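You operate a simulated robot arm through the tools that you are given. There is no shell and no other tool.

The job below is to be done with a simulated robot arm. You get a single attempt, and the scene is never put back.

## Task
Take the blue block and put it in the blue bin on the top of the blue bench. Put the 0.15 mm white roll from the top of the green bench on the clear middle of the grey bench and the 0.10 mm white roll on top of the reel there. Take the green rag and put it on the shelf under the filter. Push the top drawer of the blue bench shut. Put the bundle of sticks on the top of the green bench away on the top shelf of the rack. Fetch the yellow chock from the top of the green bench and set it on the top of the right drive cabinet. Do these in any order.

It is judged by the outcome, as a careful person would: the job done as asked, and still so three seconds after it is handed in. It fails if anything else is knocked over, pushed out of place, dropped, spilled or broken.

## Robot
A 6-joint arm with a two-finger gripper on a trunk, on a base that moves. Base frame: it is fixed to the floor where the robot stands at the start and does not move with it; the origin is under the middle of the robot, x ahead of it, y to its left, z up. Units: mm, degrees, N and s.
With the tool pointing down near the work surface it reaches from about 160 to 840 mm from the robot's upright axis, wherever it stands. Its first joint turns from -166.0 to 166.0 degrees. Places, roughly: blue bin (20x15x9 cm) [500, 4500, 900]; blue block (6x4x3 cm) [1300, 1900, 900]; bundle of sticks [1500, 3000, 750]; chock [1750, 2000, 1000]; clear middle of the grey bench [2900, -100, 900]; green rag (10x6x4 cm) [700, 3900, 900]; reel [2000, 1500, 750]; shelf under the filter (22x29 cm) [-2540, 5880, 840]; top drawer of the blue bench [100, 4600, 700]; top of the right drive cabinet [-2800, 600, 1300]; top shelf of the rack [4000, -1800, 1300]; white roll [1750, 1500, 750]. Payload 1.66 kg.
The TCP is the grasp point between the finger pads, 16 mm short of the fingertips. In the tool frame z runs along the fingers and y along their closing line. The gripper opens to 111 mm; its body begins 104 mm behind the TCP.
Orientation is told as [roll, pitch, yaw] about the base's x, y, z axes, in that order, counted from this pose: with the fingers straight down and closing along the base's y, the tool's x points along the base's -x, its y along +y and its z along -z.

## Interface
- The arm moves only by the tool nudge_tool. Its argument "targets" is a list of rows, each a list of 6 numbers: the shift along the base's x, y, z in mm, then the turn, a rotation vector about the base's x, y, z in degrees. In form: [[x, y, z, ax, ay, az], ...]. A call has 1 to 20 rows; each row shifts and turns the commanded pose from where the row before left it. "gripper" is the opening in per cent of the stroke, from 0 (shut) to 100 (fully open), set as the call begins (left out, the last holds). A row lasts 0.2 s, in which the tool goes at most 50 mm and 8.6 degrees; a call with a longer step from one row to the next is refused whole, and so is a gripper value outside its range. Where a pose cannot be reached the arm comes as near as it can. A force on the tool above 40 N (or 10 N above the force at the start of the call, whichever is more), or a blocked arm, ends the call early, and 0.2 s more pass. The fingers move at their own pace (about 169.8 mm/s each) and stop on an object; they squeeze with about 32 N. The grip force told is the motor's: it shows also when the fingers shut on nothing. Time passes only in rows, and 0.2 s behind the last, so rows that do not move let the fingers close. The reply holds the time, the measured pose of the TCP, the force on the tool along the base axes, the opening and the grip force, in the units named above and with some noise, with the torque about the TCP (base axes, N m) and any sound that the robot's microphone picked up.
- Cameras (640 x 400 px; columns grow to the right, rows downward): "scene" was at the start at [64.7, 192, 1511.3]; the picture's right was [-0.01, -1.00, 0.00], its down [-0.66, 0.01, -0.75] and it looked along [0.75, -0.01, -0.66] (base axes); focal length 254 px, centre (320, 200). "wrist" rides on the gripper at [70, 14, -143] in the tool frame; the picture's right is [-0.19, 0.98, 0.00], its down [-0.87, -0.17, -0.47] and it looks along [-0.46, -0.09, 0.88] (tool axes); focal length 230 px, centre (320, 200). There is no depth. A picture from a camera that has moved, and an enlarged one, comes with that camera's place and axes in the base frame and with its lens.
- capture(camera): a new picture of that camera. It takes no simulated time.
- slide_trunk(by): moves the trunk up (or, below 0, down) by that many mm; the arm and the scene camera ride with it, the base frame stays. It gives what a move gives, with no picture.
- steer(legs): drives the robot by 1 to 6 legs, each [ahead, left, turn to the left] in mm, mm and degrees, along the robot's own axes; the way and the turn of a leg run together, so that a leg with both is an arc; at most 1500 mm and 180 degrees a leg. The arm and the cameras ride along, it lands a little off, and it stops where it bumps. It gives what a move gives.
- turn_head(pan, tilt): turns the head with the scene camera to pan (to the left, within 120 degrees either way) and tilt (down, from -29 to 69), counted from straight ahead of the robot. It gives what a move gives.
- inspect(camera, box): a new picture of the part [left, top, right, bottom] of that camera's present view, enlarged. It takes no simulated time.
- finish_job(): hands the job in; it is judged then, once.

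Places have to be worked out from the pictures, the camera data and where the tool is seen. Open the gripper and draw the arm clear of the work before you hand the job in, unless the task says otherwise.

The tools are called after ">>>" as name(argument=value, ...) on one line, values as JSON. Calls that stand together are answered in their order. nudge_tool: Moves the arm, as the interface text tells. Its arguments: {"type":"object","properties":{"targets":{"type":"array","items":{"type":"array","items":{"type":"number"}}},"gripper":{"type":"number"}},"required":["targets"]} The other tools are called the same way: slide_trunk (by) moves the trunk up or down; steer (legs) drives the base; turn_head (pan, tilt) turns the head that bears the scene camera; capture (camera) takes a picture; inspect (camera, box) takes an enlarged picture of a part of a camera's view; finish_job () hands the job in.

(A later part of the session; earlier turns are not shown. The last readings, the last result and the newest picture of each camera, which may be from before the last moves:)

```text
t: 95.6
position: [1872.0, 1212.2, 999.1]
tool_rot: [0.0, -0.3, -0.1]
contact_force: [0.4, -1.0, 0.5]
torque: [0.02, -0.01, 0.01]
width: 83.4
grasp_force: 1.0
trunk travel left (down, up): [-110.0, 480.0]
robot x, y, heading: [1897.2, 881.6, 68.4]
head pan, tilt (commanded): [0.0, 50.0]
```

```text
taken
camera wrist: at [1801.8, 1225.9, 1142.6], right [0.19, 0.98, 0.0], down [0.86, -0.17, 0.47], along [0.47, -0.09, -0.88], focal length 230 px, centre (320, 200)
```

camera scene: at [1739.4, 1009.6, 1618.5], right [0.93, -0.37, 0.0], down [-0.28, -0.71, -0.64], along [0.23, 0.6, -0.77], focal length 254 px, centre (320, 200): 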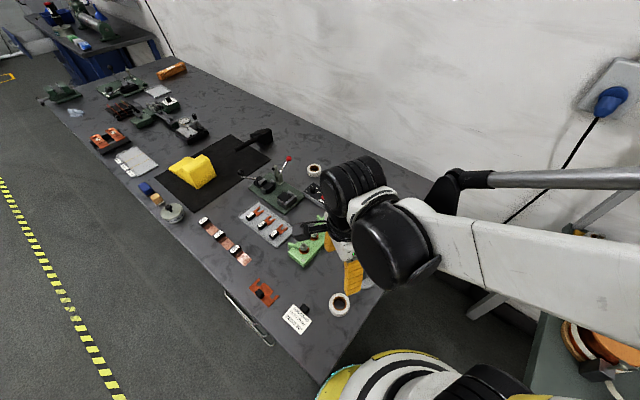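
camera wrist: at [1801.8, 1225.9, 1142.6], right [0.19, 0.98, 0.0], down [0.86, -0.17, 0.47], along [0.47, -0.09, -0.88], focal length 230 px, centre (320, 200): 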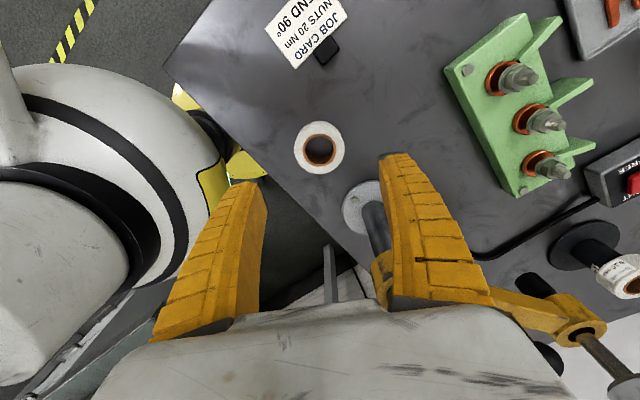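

Roll C is almost centered below. I descend to about 909 and check again.

>>> nudge_tool(targets=[[0, 0, -35, 0, 0, 0], [0, 0, -35, 0, 0, 0], [0, 0, -20, 0, 0, 0], [0, 0, 0, 0, 0, 0]])

>>> inspect(camera="wrist", box=[230, 100, 430, 260])

```text
t: 96.6
position: [1873.0, 1210.4, 909.4]
tool_rot: [0.1, -0.2, -0.1]
contact_force: [0.1, -0.8, -0.1]
torque: [0.0, -0.05, -0.01]
width: 83.6
grasp_force: 1.3
trunk travel left (down, up): [-110.0, 480.0]
robot x, y, heading: [1895.4, 888.4, 68.6]
head pan, tilt (commanded): [0.0, 50.0]
```

```text
2.50 times, centred on (330, 180) of wrist
camera zoom: at [1801.7, 1225.5, 1052.2], right [0.19, 0.98, 0.0], down [0.86, -0.17, 0.47], along [0.47, -0.09, -0.88], focal length 575 px, centre (295, 250)
```

zoom: 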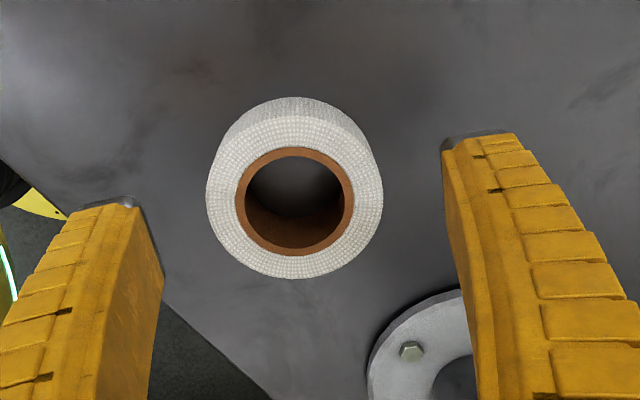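

Roll is 4 mm further in x. I correct and go down to grasp height, then close.

>>> nudge_tool(targets=[[4, 0, -15, 0, 0, 0], [0, 0, -15, 0, 0, 0], [0, 0, -8, 0, 0, 0], [0, 0, -3, 0, 0, 0], [0, 0, 0, 0, 0, 0]])

>>> nudge_tool(targets=[[0, 0, 0, 0, 0, 0], [0, 0, 0, 0, 0, 0], [0, 0, 0, 0, 0, 0]], gripper=0)

>>> nudge_tool(targets=[[0, 0, 15, 0, 0, 0], [0, 0, 35, 0, 0, 0], [0, 0, 45, 0, 0, 0], [0, 0, 45, 0, 0, 0], [0, 0, 45, 0, 0, 0], [0, 0, 45, 0, 0, 0], [0, 0, 0, 0, 0, 0]])

>>> capture(camera="scene")

>>> capture(camera="wrist")

```text
t: 97.8
position: [1875.9, 1214.3, 877.9]
tool_rot: [-0.1, -0.2, -0.2]
contact_force: [0.1, -0.2, 0.4]
torque: [0.02, 0.02, 0.0]
width: 83.3
grasp_force: 0.5
out of reach, approached as far as the arm can: row 3
trunk travel left (down, up): [-110.0, 480.0]
robot x, y, heading: [1894.9, 881.3, 68.5]
head pan, tilt (commanded): [0.0, 50.0]
```

```text
t: 98.6
position: [1876.5, 1215.0, 878.7]
tool_rot: [0.0, -0.3, -0.2]
contact_force: [-0.3, 1.1, 3.5]
torque: [-0.1, -0.01, 0.01]
width: 55.6
grasp_force: 32.4
trunk travel left (down, up): [-110.0, 480.0]
robot x, y, heading: [1893.6, 881.0, 68.5]
head pan, tilt (commanded): [0.0, 50.0]
```

```text
t: 100.2
position: [1876.2, 1212.3, 1105.9]
tool_rot: [0.1, -0.2, -0.1]
contact_force: [0.0, -0.4, -0.3]
torque: [-0.01, 0.02, 0.01]
width: 55.2
grasp_force: 31.8
trunk travel left (down, up): [-110.0, 480.0]
robot x, y, heading: [1894.8, 884.9, 68.6]
head pan, tilt (commanded): [0.0, 50.0]
```

```text
taken
camera scene: at [1739.6, 1008.9, 1508.6], right [0.93, -0.37, 0.0], down [-0.28, -0.71, -0.64], along [0.23, 0.6, -0.77], focal length 254 px, centre (320, 200)
```

scene: 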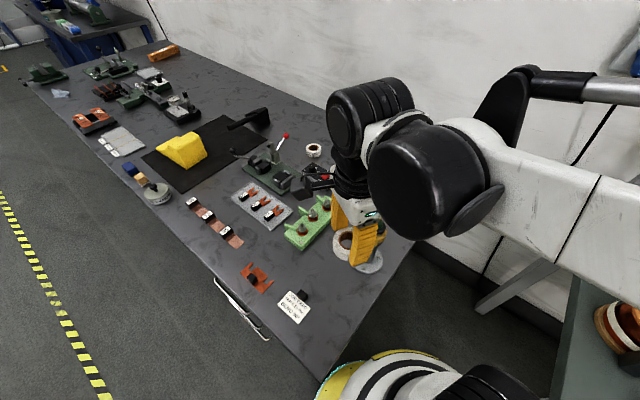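

```text
taken
camera wrist: at [1806.4, 1228.5, 1248.9], right [0.19, 0.98, 0.0], down [0.86, -0.17, 0.47], along [0.47, -0.09, -0.88], focal length 230 px, centre (320, 200)
```

wrist: 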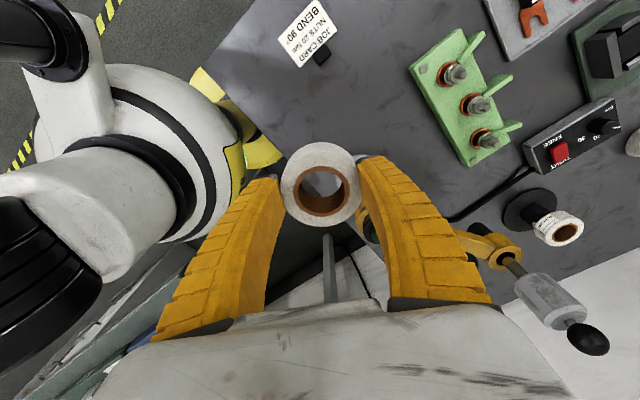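

Gripped (TCP stopped 11 mm higher, holding the roll's upper part) and lifted. I zoom in to look for its label.

>>> inspect(camera="scene", box=[320, 200, 400, 270])

>>> inspect(camera="wrist", box=[270, 130, 380, 240])

```text
5.71 times, centred on (360, 235) of scene
camera zoom: at [1739.6, 1008.9, 1508.6], right [0.93, -0.37, 0.0], down [-0.28, -0.71, -0.64], along [0.23, 0.6, -0.77], focal length 1451 px, centre (91, 0)
```

zoom: 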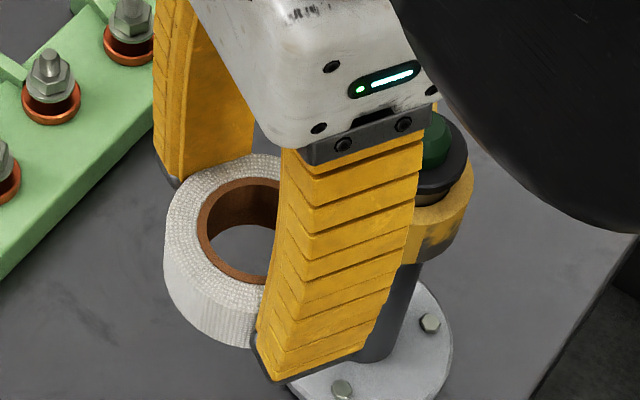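

```text
3.64 times, centred on (325, 185) of wrist
camera zoom: at [1806.4, 1228.5, 1248.9], right [0.19, 0.98, 0.0], down [0.86, -0.17, 0.47], along [0.47, -0.09, -0.88], focal length 837 px, centre (302, 254)
```

zoom: 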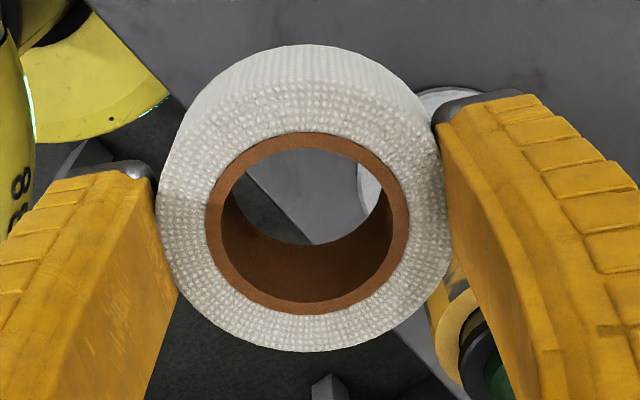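

No label on this side; it must face the other way or sit under a finger. I back off from the bench first, then turn to face the grey bench direction and check the label with more room.

>>> steer(legs=[[-343.7, 290.5, 0], [0, 0, -40]])

>>> nudge_tool(targets=[[0, 0, 0, 0, 0, -8.5], [0, 0, 0, 0, 0, -8.5], [0, 0, 0, 0, 0, -8.5], [0, 0, 0, 0, 0, -8.5], [0, 0, 0, 0, 0, -8.5], [0, 0, 0, 0, 0, -8.5], [0, 0, 0, 0, 0, -8.5], [0, 0, 0, 0, 0, -8.5], [0, 0, 0, 0, 0, -8.5], [0, 0, 0, 0, 0, -8.5], [0, 0, 0, 0, 0, 0]])

>>> capture(camera="scene")

```text
t: 104.8
position: [1700.0, 934.2, 1106.3]
tool_rot: [0.0, -0.2, -40.4]
contact_force: [1.2, 0.2, -0.7]
torque: [0.0, 0.04, 0.02]
width: 54.8
grasp_force: 31.8
trunk travel left (down, up): [-110.0, 480.0]
robot x, y, heading: [1501.3, 668.6, 28.5]
head pan, tilt (commanded): [0.0, 50.0]
```

```text
t: 107.2
position: [1729.1, 908.3, 1106.8]
tool_rot: [-0.4, 0.0, -125.0]
contact_force: [0.4, 0.0, -0.9]
torque: [-0.03, 0.02, 0.0]
width: 54.5
grasp_force: 32.7
out of reach, approached as far as the arm can: row 10
trunk travel left (down, up): [-110.0, 480.0]
robot x, y, heading: [1498.9, 667.3, 28.2]
head pan, tilt (commanded): [0.0, 50.0]
```

```text
taken
camera scene: at [1460.9, 866.7, 1508.6], right [0.47, -0.88, 0.0], down [-0.67, -0.36, -0.64], along [0.57, 0.3, -0.77], focal length 254 px, centre (320, 200)
```

scene: 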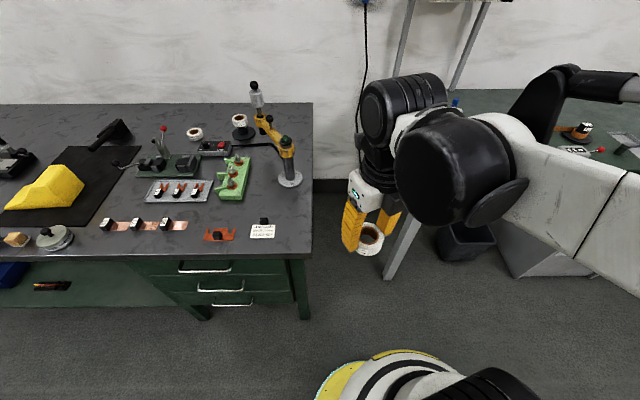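

I zoom on the held roll to read any label on the side now facing the camera.

>>> inspect(camera="scene", box=[335, 205, 405, 265])

>>> inspect(camera="scene", box=[180, 70, 320, 200])

```text
6.67 times, centred on (370, 235) of scene
camera zoom: at [1460.9, 866.7, 1508.6], right [0.47, -0.88, 0.0], down [-0.67, -0.36, -0.64], along [0.57, 0.3, -0.77], focal length 1693 px, centre (-13, -33)
```

zoom: 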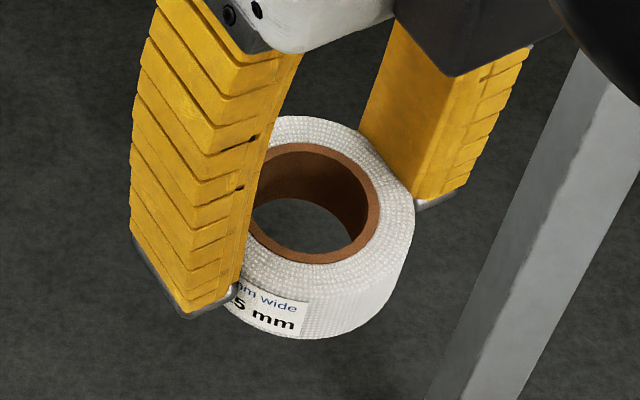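

```text
3.08 times, centred on (250, 135) of scene
camera zoom: at [1460.9, 866.7, 1508.6], right [0.47, -0.88, 0.0], down [-0.67, -0.36, -0.64], along [0.57, 0.3, -0.77], focal length 781 px, centre (535, 400)
```

zoom: 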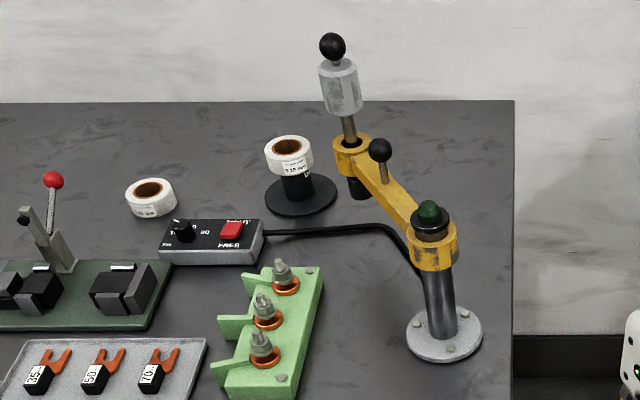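

The label reads "…5 mm": this is the 0.15 mm roll, and the 0.10 roll sits well on the reel. I turn the tool yaw back and drive right along to the grey bench.

>>> nudge_tool(targets=[[0, 0, 0, 0, 0, 8.5], [0, 0, 0, 0, 0, 8.5], [0, 0, 0, 0, 0, 8.5], [0, 0, 0, 0, 0, 8.5], [0, 0, 0, 0, 0, 8.5], [0, 0, 0, 0, 0, 8.5], [0, 0, 0, 0, 0, 8.5], [0, 0, 0, 0, 0, 8.5], [0, 0, 0, 0, 0, 8.5], [0, 0, 0, 0, 0, 8.5], [0, 0, 0, 0, 0, 8.5], [0, 0, 0, 0, 0, 8.5], [0, 0, 0, 0, 0, 8.5], [0, 0, 0, 0, 0, 8.5], [0, 0, 0, 0, 0, 8.5], [0, 0, 0, 0, 0, 8.5], [0, 0, 0, 0, 0, 8.5], [0, 0, 0, 0, 0, 8.5]])

>>> steer(legs=[[0, -1300, 0]])

>>> turn_head(pan=10, tilt=40)

>>> capture(camera="scene")

```text
t: 111.0
position: [1728.7, 907.4, 1106.5]
tool_rot: [0.1, -0.2, 27.6]
contact_force: [0.9, -0.4, -0.6]
torque: [0.0, 0.0, 0.02]
width: 54.3
grasp_force: 32.5
trunk travel left (down, up): [-110.0, 480.0]
robot x, y, heading: [1500.4, 669.1, 28.2]
head pan, tilt (commanded): [0.0, 50.0]
```

```text
t: 117.5
position: [2342.7, -233.5, 1106.3]
tool_rot: [0.0, -0.3, 27.6]
contact_force: [0.3, -0.1, -1.0]
torque: [-0.01, 0.0, 0.01]
width: 53.9
grasp_force: 31.8
trunk travel left (down, up): [-110.0, 480.0]
robot x, y, heading: [2111.6, -473.4, 28.1]
head pan, tilt (commanded): [0.0, 50.0]
```

```text
t: 118.2
position: [2343.0, -234.1, 1105.2]
tool_rot: [0.0, -0.2, 27.6]
contact_force: [-0.2, 0.2, -0.1]
torque: [0.0, 0.0, 0.0]
width: 54.2
grasp_force: 32.4
trunk travel left (down, up): [-110.0, 480.0]
robot x, y, heading: [2114.6, -472.1, 28.0]
head pan, tilt (commanded): [10.0, 40.0]
```

```text
taken
camera scene: at [2073.2, -259.2, 1522.8], right [0.62, -0.79, 0.0], down [-0.51, -0.4, -0.77], along [0.6, 0.47, -0.64], focal length 254 px, centre (320, 200)
```

scene: 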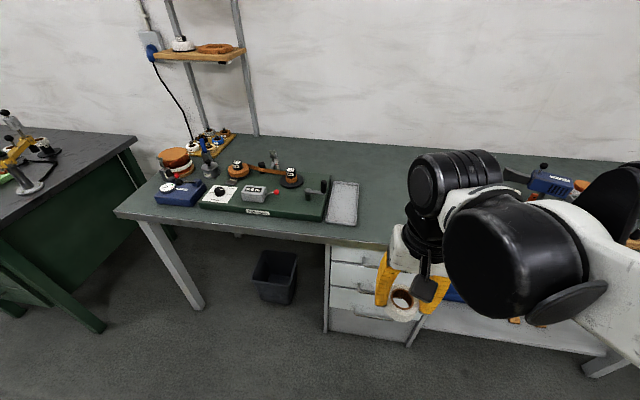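

The grey bench's middle is clear between the light tray (s≈-1226) and the items on the right (s≈-1980). I drive right and closer, aiming to set the roll near (2885,-127).

>>> steer(legs=[[0, -212, 0], [235, 0, 0]])

>>> capture(camera="scene")

>>> capture(camera="wrist")

```text
t: 121.2
position: [2649.5, -310.3, 1105.3]
tool_rot: [0.0, -0.1, 27.7]
contact_force: [0.2, -0.2, -0.7]
torque: [-0.02, 0.03, -0.02]
width: 53.8
grasp_force: 31.9
trunk travel left (down, up): [-110.0, 480.0]
robot x, y, heading: [2423.8, -553.2, 28.2]
head pan, tilt (commanded): [10.0, 40.0]
```

```text
taken
camera scene: at [2380.2, -335.5, 1522.7], right [0.62, -0.78, 0.0], down [-0.5, -0.4, -0.77], along [0.6, 0.47, -0.64], focal length 254 px, centre (320, 200)
```

scene: 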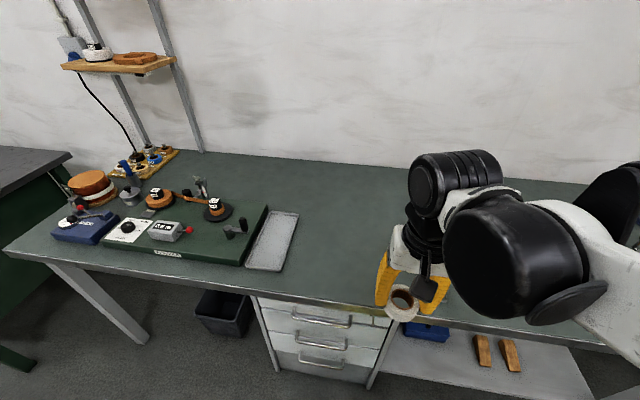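

```text
taken
camera wrist: at [2580.6, -329.8, 1248.3], right [-0.29, 0.96, 0.0], down [0.84, 0.25, 0.47], along [0.45, 0.14, -0.88], focal length 230 px, centre (320, 200)
```

wrist: 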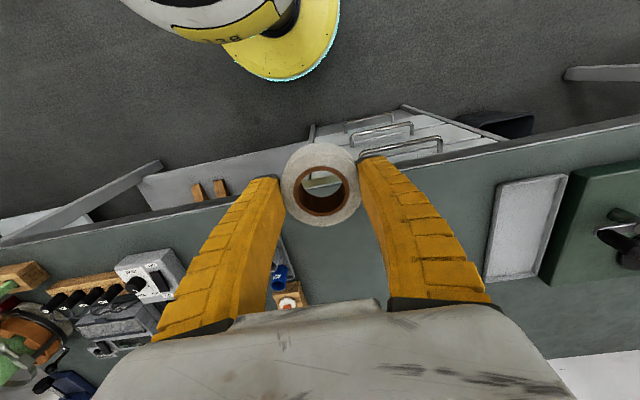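

Items start at about s≈-1680 on the right, so the middle of the clear area is near (2826,-102). I carry the roll there at height and look down.

>>> nudge_tool(targets=[[29.4, 34.7, 0, 0, 0, 0], [29.4, 34.7, 0, 0, 0, 0], [29.4, 34.7, 0, 0, 0, 0], [29.4, 34.7, 0, 0, 0, 0], [29.4, 34.7, 0, 0, 0, 0], [29.4, 34.7, 0, 0, 0, 0], [0, 0, 0, 0, 0, 0]])

>>> capture(camera="wrist")

>>> capture(camera="scene")

```text
t: 122.8
position: [2825.5, -102.4, 1105.3]
tool_rot: [0.0, -0.2, 27.7]
contact_force: [-0.1, -0.2, -0.3]
torque: [0.01, 0.03, -0.02]
width: 54.1
grasp_force: 31.9
trunk travel left (down, up): [-110.0, 480.0]
robot x, y, heading: [2420.1, -545.7, 28.2]
head pan, tilt (commanded): [10.0, 40.0]
```

```text
taken
camera wrist: at [2756.8, -123.1, 1248.4], right [-0.29, 0.96, 0.0], down [0.84, 0.25, 0.47], along [0.45, 0.14, -0.88], focal length 230 px, centre (320, 200)
```

wrist: 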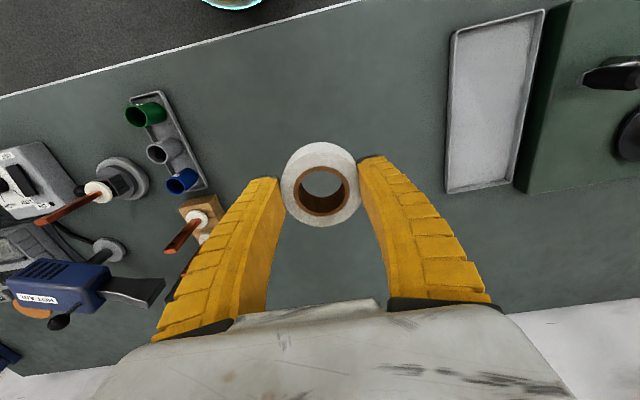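

```text
taken
camera scene: at [2379.7, -335.7, 1522.8], right [0.62, -0.78, 0.0], down [-0.5, -0.4, -0.77], along [0.6, 0.48, -0.64], focal length 254 px, centre (320, 200)
```

scene: 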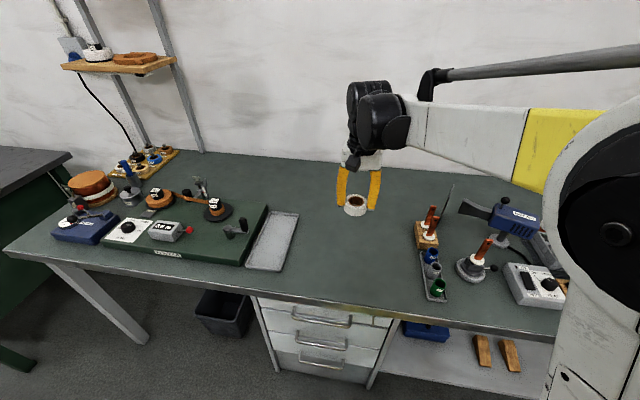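

The spot under the tool is in the middle of the clear area. I lower toward it and estimate the bench height.

>>> nudge_tool(targets=[[0, 0, -40, 0, 0, 0], [0, 0, -40, 0, 0, 0], [0, 0, -40, 0, 0, 0], [0, 0, -20, 0, 0, 0], [0, 0, 0, 0, 0, 0]])

>>> capture(camera="scene")

>>> inspect(camera="scene", box=[300, 150, 420, 250])

```text
t: 124.0
position: [2825.1, -102.3, 965.5]
tool_rot: [-0.1, -0.2, 27.7]
contact_force: [-0.4, -0.8, -0.3]
torque: [-0.04, -0.02, 0.01]
width: 53.6
grasp_force: 31.9
trunk travel left (down, up): [-110.0, 480.0]
robot x, y, heading: [2421.8, -547.2, 28.2]
head pan, tilt (commanded): [10.0, 40.0]
```

```text
taken
camera scene: at [2379.6, -335.8, 1522.8], right [0.62, -0.78, 0.0], down [-0.5, -0.4, -0.77], along [0.6, 0.48, -0.64], focal length 254 px, centre (320, 200)
```

scene: 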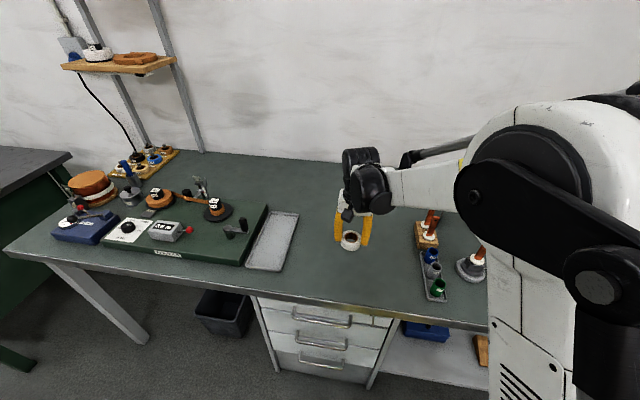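

```text
4.00 times, centred on (360, 200) of scene
camera zoom: at [2379.6, -335.8, 1522.8], right [0.62, -0.78, 0.0], down [-0.5, -0.4, -0.77], along [0.6, 0.48, -0.64], focal length 1016 px, centre (160, 200)
```

zoom: 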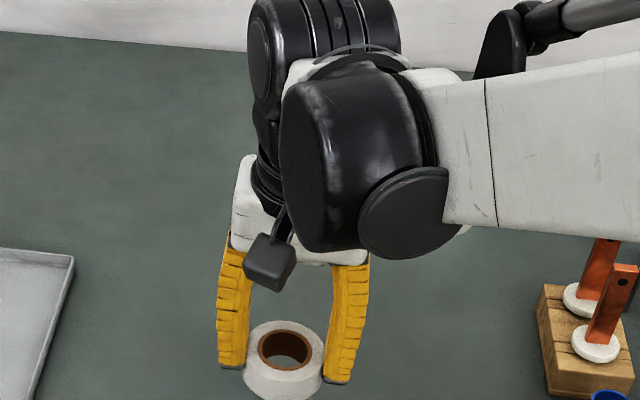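

Still in the air. I descend further and then step with small increments to feel for the bench.

>>> nudge_tool(targets=[[0, 0, -20, 0, 0, 0], [0, 0, -15, 0, 0, 0], [0, 0, -3, 0, 0, 0], [0, 0, -3, 0, 0, 0], [0, 0, 0, 0, 0, 0]])

>>> capture(camera="wrist")

```text
t: 125.2
position: [2825.6, -102.3, 926.4]
tool_rot: [-0.1, -0.2, 27.8]
contact_force: [0.7, 0.1, -0.3]
torque: [0.0, -0.01, 0.02]
width: 53.4
grasp_force: 32.1
trunk travel left (down, up): [-110.0, 480.0]
robot x, y, heading: [2426.1, -552.6, 28.2]
head pan, tilt (commanded): [10.0, 40.0]
```

```text
taken
camera wrist: at [2756.8, -121.9, 1067.9], right [-0.29, 0.96, 0.0], down [0.84, 0.25, 0.47], along [0.45, 0.14, -0.88], focal length 230 px, centre (320, 200)
```

wrist: 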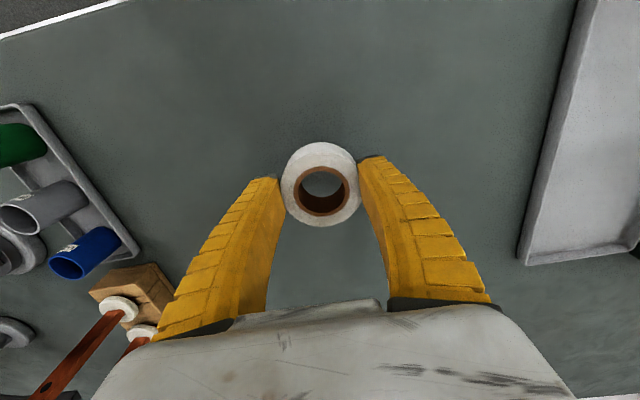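

Triangulating the tray rim gives z≈870, so the bench is near 860 and contact should come at TCP≈890. I descend accordingly with small steps at the end.

>>> nudge_tool(targets=[[0, 0, -15, 0, 0, 0], [0, 0, -10, 0, 0, 0], [0, 0, -3, 0, 0, 0], [0, 0, -2, 0, 0, 0], [0, 0, 0, 0, 0, 0]])

```text
t: 126.4
position: [2825.4, -103.3, 895.4]
tool_rot: [0.0, -0.2, 27.7]
contact_force: [-0.8, 0.2, -1.5]
torque: [0.03, 0.0, 0.03]
width: 53.9
grasp_force: 31.8
trunk travel left (down, up): [-110.0, 480.0]
robot x, y, heading: [2422.8, -549.5, 28.3]
head pan, tilt (commanded): [10.0, 40.0]
```

No contact at 895; I step down 2 mm at a time.

>>> nudge_tool(targets=[[0, 0, -2, 0, 0, 0], [0, 0, -2, 0, 0, 0], [0, 0, -2, 0, 0, 0], [0, 0, 0, 0, 0, 0]])

```text
t: 127.4
position: [2825.1, -102.5, 890.3]
tool_rot: [0.1, -0.1, 27.7]
contact_force: [0.0, 0.8, 3.2]
torque: [-0.04, -0.11, 0.04]
width: 53.9
grasp_force: 31.9
trunk travel left (down, up): [-110.0, 480.0]
robot x, y, heading: [2419.0, -548.5, 28.3]
head pan, tilt (commanded): [10.0, 40.0]
```

Light contact at 890. One more millimeter, then release and rise.

>>> nudge_tool(targets=[[0, 0, -0.7, 0, 0, 0], [0, 0, 0, 0, 0, 0]])

>>> nudge_tool(targets=[[0, 0, 0, 0, 0, 0], [0, 0, 0, 0, 0, 0]], gripper=78)

>>> nudge_tool(targets=[[0, 0, 15, 0, 0, 0], [0, 0, 40, 0, 0, 0], [0, 0, 45, 0, 0, 0], [0, 0, 45, 0, 0, 0], [0, 0, 45, 0, 0, 0], [0, 0, 45, 0, 0, 0], [0, 0, 0, 0, 0, 0]])

>>> capture(camera="scene")

```text
t: 128.0
position: [2825.1, -102.4, 889.8]
tool_rot: [0.1, -0.2, 27.7]
contact_force: [3.3, 4.4, 16.3]
torque: [-0.01, -0.4, 0.09]
width: 53.8
grasp_force: 31.8
trunk travel left (down, up): [-110.0, 480.0]
robot x, y, heading: [2422.2, -550.8, 28.4]
head pan, tilt (commanded): [10.0, 40.0]
```

```text
t: 128.6
position: [2825.7, -101.8, 887.9]
tool_rot: [0.1, -0.2, 27.7]
contact_force: [-0.5, -0.1, -0.2]
torque: [-0.04, 0.01, 0.0]
width: 87.8
grasp_force: 0.9
trunk travel left (down, up): [-110.0, 480.0]
robot x, y, heading: [2415.6, -548.9, 28.0]
head pan, tilt (commanded): [10.0, 40.0]
```

```text
t: 130.2
position: [2825.9, -103.5, 1123.8]
tool_rot: [0.1, -0.2, 27.7]
contact_force: [0.6, -0.7, 0.1]
torque: [0.0, -0.03, -0.01]
width: 87.7
grasp_force: 0.7
trunk travel left (down, up): [-110.0, 480.0]
robot x, y, heading: [2420.1, -548.9, 28.3]
head pan, tilt (commanded): [10.0, 40.0]
```

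```text
taken
camera scene: at [2379.6, -335.8, 1522.8], right [0.62, -0.78, 0.0], down [-0.5, -0.4, -0.77], along [0.6, 0.48, -0.64], focal length 254 px, centre (320, 200)
```

scene: 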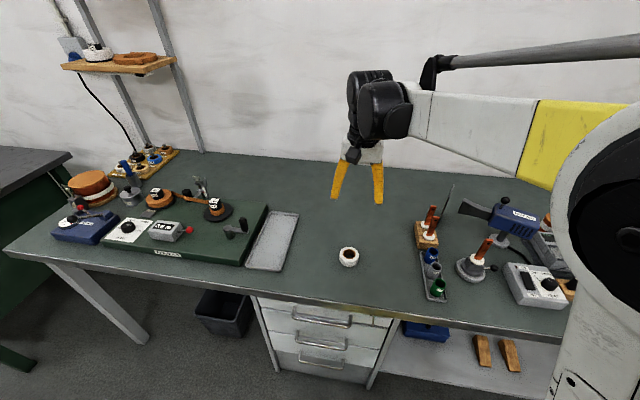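

The 0.15 roll stands in the clear middle. Before leaving I retract the arm and look right toward the rack to learn its geometry for the stick bundle.

>>> nudge_tool(targets=[[-40, -21, 0, 0, 0, 0], [-40, -21, 0, 0, 0, 0], [-40, -21, 0, 0, 0, 0], [-40, -21, 0, 0, 0, 0], [0, 0, 0, 0, 0, 0]])

>>> steer(legs=[[-400, 0, 0], [0, 0, -45]])

>>> turn_head(pan=15, tilt=15)

>>> capture(camera="scene")

```text
t: 131.4
position: [2665.0, -187.3, 1123.7]
tool_rot: [0.1, -0.2, 27.6]
contact_force: [-0.2, 0.3, -0.4]
torque: [-0.01, 0.01, 0.01]
width: 87.5
grasp_force: 0.8
trunk travel left (down, up): [-110.0, 480.0]
robot x, y, heading: [2424.6, -547.5, 28.1]
head pan, tilt (commanded): [10.0, 40.0]
```

```text
t: 136.0
position: [2498.7, -656.4, 1122.8]
tool_rot: [0.0, -0.2, -17.3]
contact_force: [0.9, 0.1, 0.1]
torque: [0.02, 0.0, 0.0]
width: 87.5
grasp_force: 1.0
trunk travel left (down, up): [-110.0, 480.0]
robot x, y, heading: [2069.9, -738.0, -16.9]
head pan, tilt (commanded): [10.0, 40.0]
```

```text
t: 136.9
position: [2499.3, -657.6, 1122.8]
tool_rot: [0.1, -0.2, -17.3]
contact_force: [0.4, 0.0, 0.4]
torque: [0.02, -0.01, 0.0]
width: 87.5
grasp_force: 1.1
trunk travel left (down, up): [-110.0, 480.0]
robot x, y, heading: [2074.5, -739.8, -16.4]
head pan, tilt (commanded): [15.0, 15.0]
```

```text
taken
camera scene: at [2199.1, -551.1, 1562.3], right [-0.03, -1.0, 0.0], down [-0.26, 0.01, -0.97], along [0.97, -0.03, -0.26], focal length 254 px, centre (320, 200)
```

scene: 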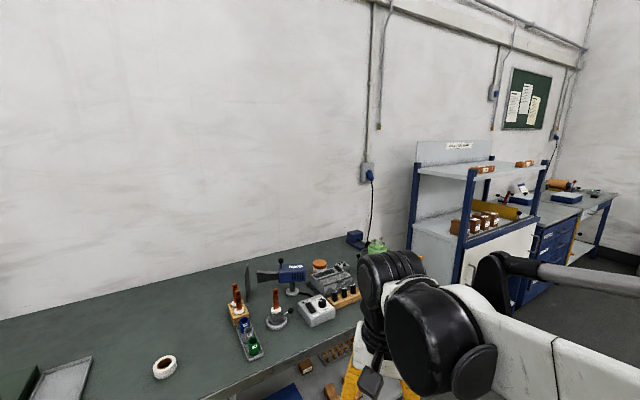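

The rack with blue posts is beyond the grey bench. I zoom in on it.

>>> inspect(camera="scene", box=[400, 130, 640, 280])

```text
2.67 times, centred on (520, 205) of scene
camera zoom: at [2199.1, -551.1, 1562.3], right [-0.03, -1.0, 0.0], down [-0.26, 0.01, -0.97], along [0.97, -0.03, -0.26], focal length 677 px, centre (-213, 187)
```

zoom: 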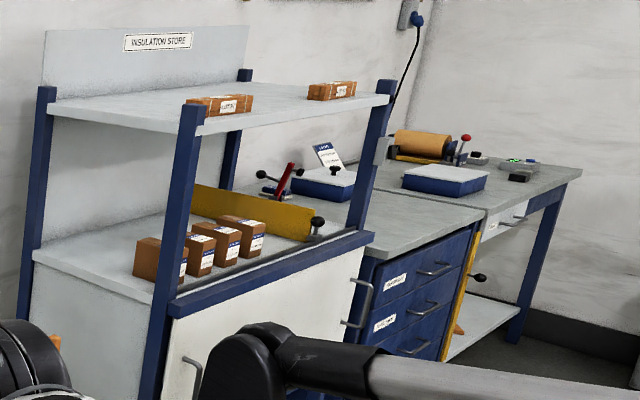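

The rack's top shelf is open at the front with two labelled bundles on it. Now I drive back to the left part of the green bench to see the stick bundle near (1450,3000).

>>> steer(legs=[[0, 0, 45], [0, 1200, 0], [0, 1200, 0], [0, 1030, 0]])

>>> turn_head(pan=10, tilt=35)

>>> capture(camera="scene")

```text
t: 155.7
position: [704.3, 2657.0, 1122.6]
tool_rot: [-0.1, -0.2, 27.4]
contact_force: [0.3, -0.3, 0.2]
torque: [-0.03, 0.02, 0.01]
width: 87.7
grasp_force: 0.9
trunk travel left (down, up): [-110.0, 480.0]
robot x, y, heading: [457.7, 2296.2, 28.2]
head pan, tilt (commanded): [15.0, 15.0]
```

```text
t: 156.5
position: [703.8, 2659.4, 1123.1]
tool_rot: [0.1, -0.2, 27.4]
contact_force: [-0.3, -0.6, -0.5]
torque: [0.02, -0.01, 0.01]
width: 87.8
grasp_force: 0.8
trunk travel left (down, up): [-110.0, 480.0]
robot x, y, heading: [452.3, 2296.6, 27.8]
head pan, tilt (commanded): [10.0, 35.0]
```

```text
taken
camera scene: at [419.7, 2512.9, 1530.4], right [0.62, -0.79, 0.0], down [-0.45, -0.35, -0.82], along [0.65, 0.51, -0.57], focal length 254 px, centre (320, 200)
```

scene: 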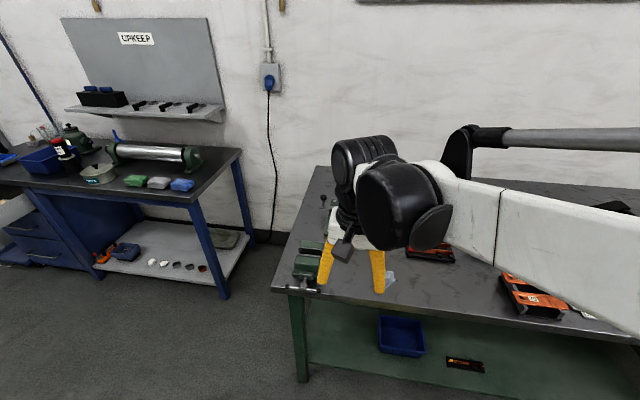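

The blue bench with rags, bin and open drawer is visible on the left. I raise the tool a little and drive up to the green bench's edge to view the bundle with the wrist camera.

>>> nudge_tool(targets=[[0, 0, 40, 0, 0, 0], [0, 0, 40, 0, 0, 0]])

>>> steer(legs=[[270, 0, 0]])

>>> capture(camera="wrist")

>>> capture(camera="scene")

```text
t: 157.1
position: [705.3, 2657.1, 1204.0]
tool_rot: [0.0, -0.2, 27.4]
contact_force: [-0.3, 0.2, 0.3]
torque: [-0.02, 0.01, 0.0]
width: 87.7
grasp_force: 1.1
trunk travel left (down, up): [-110.0, 480.0]
robot x, y, heading: [455.7, 2297.6, 27.8]
head pan, tilt (commanded): [10.0, 35.0]
```

```text
t: 159.0
position: [942.3, 2785.3, 1202.6]
tool_rot: [-0.1, -0.1, 27.5]
contact_force: [0.7, 0.8, -0.1]
torque: [-0.02, 0.03, 0.0]
width: 87.7
grasp_force: 0.8
trunk travel left (down, up): [-110.0, 480.0]
robot x, y, heading: [694.8, 2427.7, 28.3]
head pan, tilt (commanded): [10.0, 35.0]
```

```text
taken
camera wrist: at [872.8, 2765.1, 1344.9], right [-0.29, 0.96, 0.0], down [0.84, 0.25, 0.47], along [0.45, 0.14, -0.88], focal length 230 px, centre (320, 200)
```

wrist: 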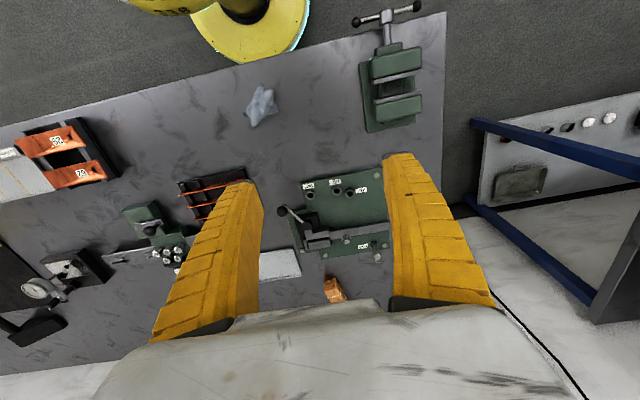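

```text
taken
camera scene: at [656.7, 2639.6, 1530.3], right [0.62, -0.79, 0.0], down [-0.45, -0.35, -0.82], along [0.64, 0.51, -0.57], focal length 254 px, centre (320, 200)
```

scene: 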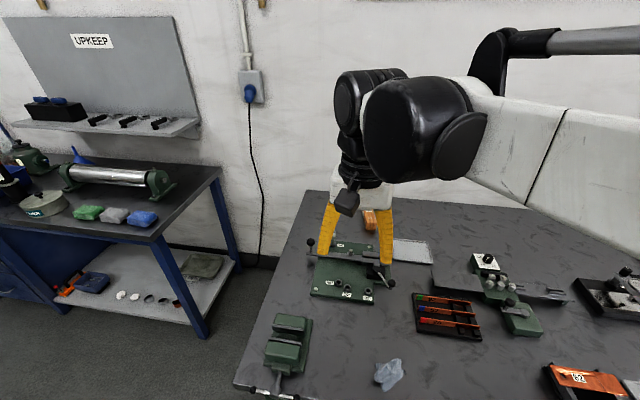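

The bundle appears behind the green clamp fixture. I zoom in to measure it.

>>> inspect(camera="wrist", box=[260, 170, 420, 310])

>>> inspect(camera="scene", box=[290, 180, 450, 310])

```text
2.86 times, centred on (340, 240) of wrist
camera zoom: at [872.8, 2765.1, 1344.9], right [-0.29, 0.96, 0.0], down [0.84, 0.25, 0.47], along [0.45, 0.14, -0.88], focal length 657 px, centre (263, 86)
```

zoom: 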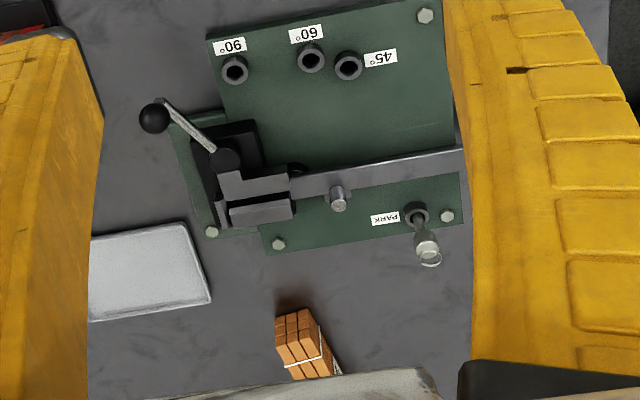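

```text
3.08 times, centred on (370, 245) of scene
camera zoom: at [656.7, 2639.6, 1530.3], right [0.62, -0.79, 0.0], down [-0.45, -0.35, -0.82], along [0.64, 0.51, -0.57], focal length 781 px, centre (166, 62)
```

zoom: 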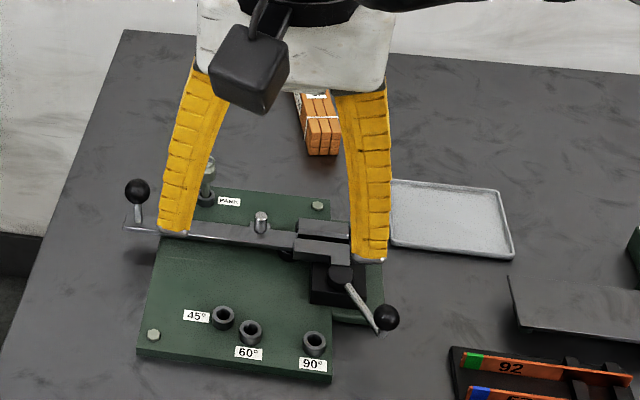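

The bundle's long axis points straight away from me (near end about (1385,2948), center about (1455,2985)), so I'll grip it across with the tool pitched 25° forward. I swing the pitched tool over the fixture at height and look again.

>>> nudge_tool(targets=[[42, 14, 0, 3.84, -7.39, 0], [42, 14, 0, 3.84, -7.39, 0], [42, 14, 0, 3.84, -7.39, 0], [42, 14, 0, 0, 0, 0], [42, 14, 0, 0, 0, 0], [42, 14, 0, 0, 0, 0], [42, 14, 0, 0, 0, 0], [42, 14, 0, 0, 0, 0], [0, 0, 0, 0, 0, 0]], gripper=75)

>>> capture(camera="wrist")

>>> capture(camera="scene")

```text
t: 161.0
position: [1278.8, 2894.5, 1202.5]
tool_rot: [0.1, -25.1, 27.5]
contact_force: [0.9, 0.1, -0.4]
torque: [0.02, 0.04, 0.01]
width: 84.5
grasp_force: 1.0
trunk travel left (down, up): [-110.0, 480.0]
robot x, y, heading: [693.6, 2427.6, 28.0]
head pan, tilt (commanded): [10.0, 35.0]
```

```text
taken
camera wrist: at [1162.0, 2851.7, 1301.0], right [-0.3, 0.95, 0.08], down [0.59, 0.12, 0.8], along [0.75, 0.29, -0.6], focal length 230 px, centre (320, 200)
```

wrist: 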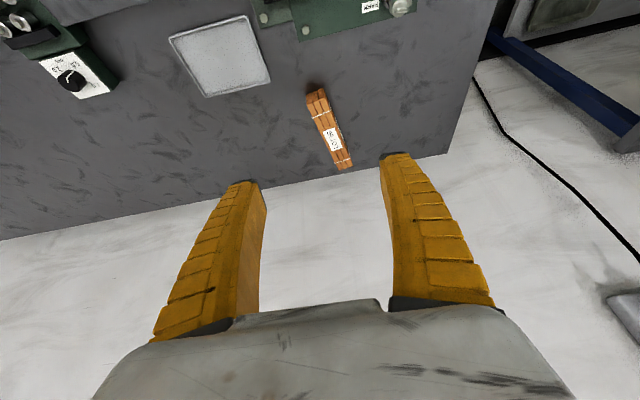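

```text
taken
camera scene: at [656.1, 2639.2, 1530.4], right [0.62, -0.79, 0.0], down [-0.45, -0.35, -0.82], along [0.64, 0.51, -0.57], focal length 254 px, centre (320, 200)
```

scene: 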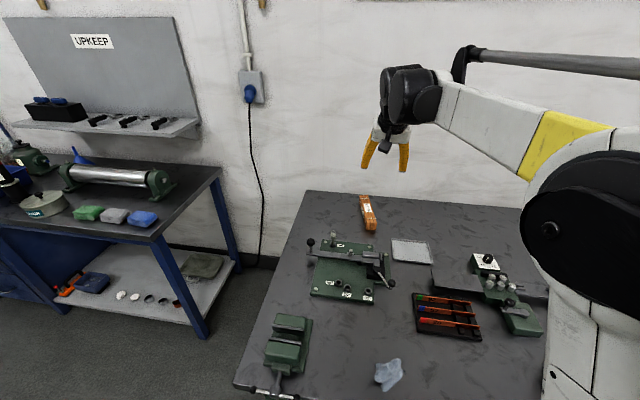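

The whole bundle is now visible in both views. I zoom to get its ends and size.

>>> inspect(camera="wrist", box=[280, 70, 380, 180])

>>> inspect(camera="scene", box=[330, 180, 420, 260])

```text
3.64 times, centred on (330, 125) of wrist
camera zoom: at [1162.0, 2851.7, 1301.0], right [-0.3, 0.95, 0.08], down [0.59, 0.12, 0.8], along [0.75, 0.29, -0.6], focal length 837 px, centre (284, 473)
```

zoom: 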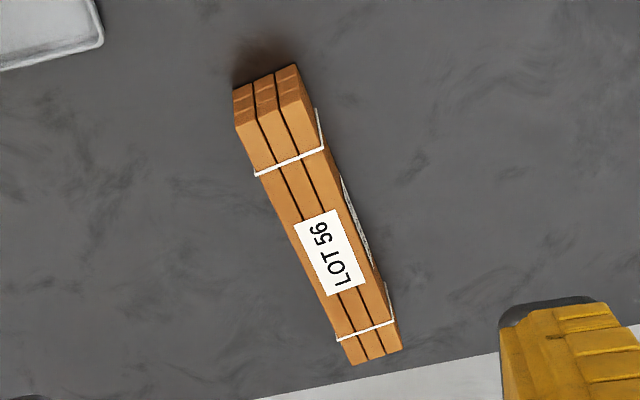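

```text
5.00 times, centred on (375, 220) of scene
camera zoom: at [656.1, 2639.2, 1530.4], right [0.62, -0.79, 0.0], down [-0.45, -0.35, -0.82], along [0.64, 0.51, -0.57], focal length 1270 px, centre (45, 100)
```

zoom: 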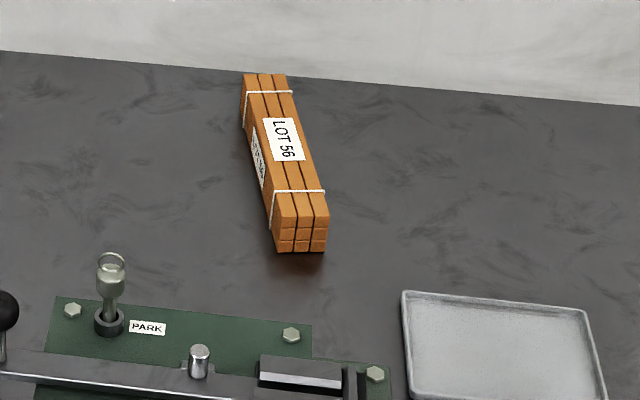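

Bundle measured: near end (1380,2951), far end (1526,3068), about 187 x 42 x 45 mm, axis at 38.7°. I edge the base 30 mm closer, yaw the tool to match and move above it.

>>> steer(legs=[[30, 0, 0]])

>>> nudge_tool(targets=[[30, 20, -40, 0, 0, 5.6], [30, 20, -40, 0, 0, 5.6], [30, 20, -40, 0, 0, 0], [30, 20, -40, 0, 0, 0], [10, 8, -40, 0, 0, 0], [0, 0, -30, 0, 0, 0], [0, 0, 0, 0, 0, 0]])

>>> capture(camera="wrist")

>>> capture(camera="scene")

```text
t: 161.8
position: [1306.6, 2909.7, 1201.0]
tool_rot: [0.0, -25.1, 27.4]
contact_force: [0.5, 0.5, -0.3]
torque: [0.03, 0.03, 0.04]
width: 84.7
grasp_force: 1.0
trunk travel left (down, up): [-110.0, 480.0]
robot x, y, heading: [720.1, 2438.4, 28.1]
head pan, tilt (commanded): [10.0, 35.0]
```

```text
refused: row 1 steps farther than a row can; nothing moved
```

```text
taken
camera wrist: at [1189.1, 2866.4, 1300.4], right [-0.3, 0.95, 0.08], down [0.59, 0.12, 0.79], along [0.75, 0.29, -0.6], focal length 230 px, centre (320, 200)
```

wrist: 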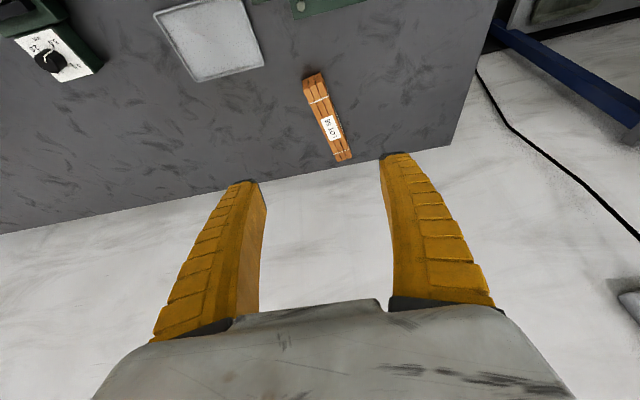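

```text
taken
camera scene: at [683.6, 2654.0, 1530.2], right [0.62, -0.79, 0.0], down [-0.45, -0.35, -0.82], along [0.64, 0.51, -0.57], focal length 254 px, centre (320, 200)
```

scene: 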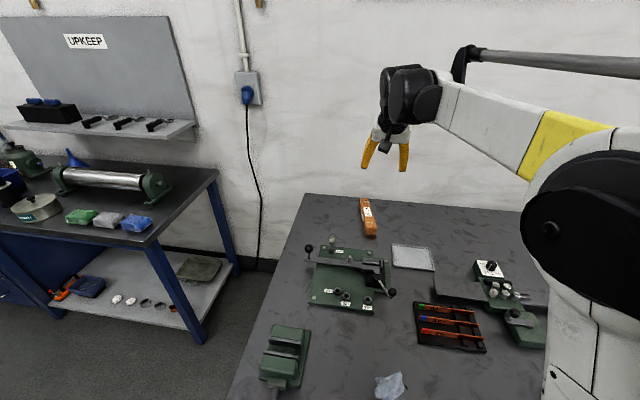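

The step was slightly too long; I resend it split into smaller rows.

>>> nudge_tool(targets=[[22, 15, -20, 0, 0, 5.6], [22, 15, -20, 0, 0, 5.6], [22, 15, -35, 0, 0, 0], [22, 15, -35, 0, 0, 0], [22, 15, -35, 0, 0, 0], [21, 13, -35, 0, 0, 0], [0, 0, -40, 0, 0, 0], [0, 0, 0, 0, 0, 0]])

>>> capture(camera="wrist")

>>> capture(camera="scene")

```text
t: 163.6
position: [1436.7, 2997.5, 982.0]
tool_rot: [0.0, -25.2, 38.7]
contact_force: [0.0, 0.3, 0.4]
torque: [-0.01, 0.0, 0.0]
width: 84.7
grasp_force: 0.9
trunk travel left (down, up): [-110.0, 480.0]
robot x, y, heading: [723.3, 2439.4, 28.0]
head pan, tilt (commanded): [10.0, 35.0]
```

```text
taken
camera wrist: at [1330.6, 2932.7, 1080.9], right [-0.48, 0.87, 0.08], down [0.56, 0.23, 0.8], along [0.68, 0.43, -0.6], focal length 230 px, centre (320, 200)
```

wrist: 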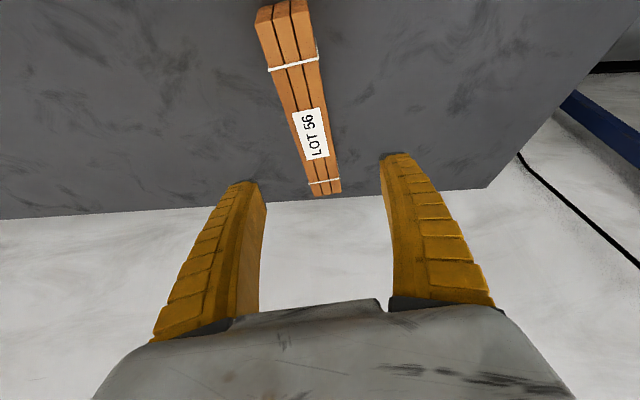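

```text
taken
camera scene: at [682.5, 2653.4, 1530.4], right [0.62, -0.79, 0.0], down [-0.45, -0.35, -0.82], along [0.64, 0.51, -0.57], focal length 254 px, centre (320, 200)
```

scene: 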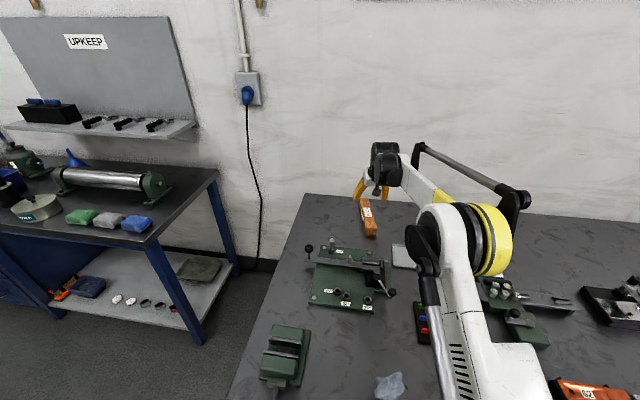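

Reached; the bundle is parallel to the tool and only 3.6 mm off laterally. I correct and descend around it.

>>> nudge_tool(targets=[[5, 0, -30, 0, 0, 0], [0, 0, -30, 0, 0, 0], [0, 0, -20, 0, 0, 0], [0, 0, 0, 0, 0, 0]])

>>> capture(camera="wrist")

```text
t: 164.6
position: [1441.2, 2998.7, 901.8]
tool_rot: [0.0, -25.2, 38.7]
contact_force: [-0.3, -1.2, 0.5]
torque: [-0.02, -0.04, 0.02]
width: 84.5
grasp_force: 1.1
trunk travel left (down, up): [-110.0, 480.0]
robot x, y, heading: [724.1, 2439.4, 28.0]
head pan, tilt (commanded): [10.0, 35.0]
```

```text
taken
camera wrist: at [1334.8, 2933.1, 1000.5], right [-0.48, 0.87, 0.08], down [0.56, 0.23, 0.8], along [0.68, 0.43, -0.6], focal length 230 px, centre (320, 200)
```

wrist: 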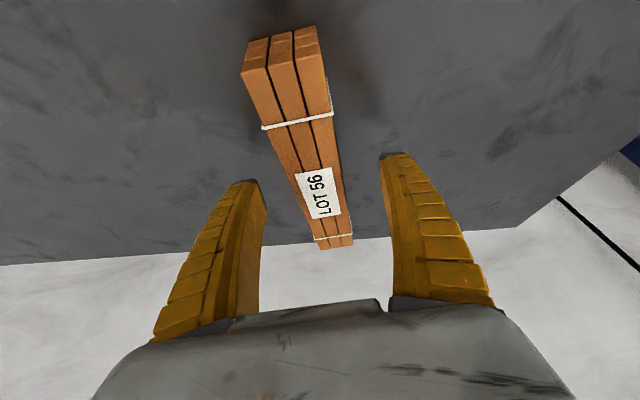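

Well aligned. I descend the last 28 mm carefully and close the fingers.

>>> nudge_tool(targets=[[0, 0, -12, 0, 0, 0], [0, 0, -8, 0, 0, 0], [0, 0, -5, 0, 0, 0], [0, 0, -3, 0, 0, 0], [0, 0, 0, 0, 0, 0]])

>>> nudge_tool(targets=[[0, 0, 0, 0, 0, 0], [0, 0, 0, 0, 0, 0], [0, 0, 0, 0, 0, 0]], gripper=0)

>>> capture(camera="wrist")

```text
t: 165.8
position: [1440.2, 2997.7, 873.7]
tool_rot: [-0.1, -25.3, 38.7]
contact_force: [0.3, -0.9, 0.0]
torque: [-0.01, 0.0, 0.01]
width: 84.4
grasp_force: 1.0
trunk travel left (down, up): [-110.0, 480.0]
robot x, y, heading: [722.1, 2440.0, 27.9]
head pan, tilt (commanded): [10.0, 35.0]
```

```text
t: 166.6
position: [1440.4, 2997.9, 874.8]
tool_rot: [0.0, -25.2, 38.7]
contact_force: [0.6, -0.7, 7.9]
torque: [-0.08, 0.0, 0.22]
width: 34.1
grasp_force: 31.6
trunk travel left (down, up): [-110.0, 480.0]
robot x, y, heading: [717.6, 2439.3, 28.4]
head pan, tilt (commanded): [10.0, 35.0]
```

```text
taken
camera wrist: at [1334.9, 2931.6, 973.7], right [-0.48, 0.87, 0.08], down [0.56, 0.23, 0.8], along [0.68, 0.43, -0.6], focal length 230 px, centre (320, 200)
```

wrist: 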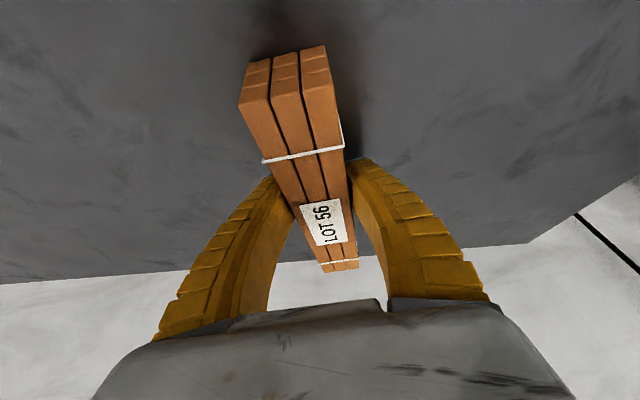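

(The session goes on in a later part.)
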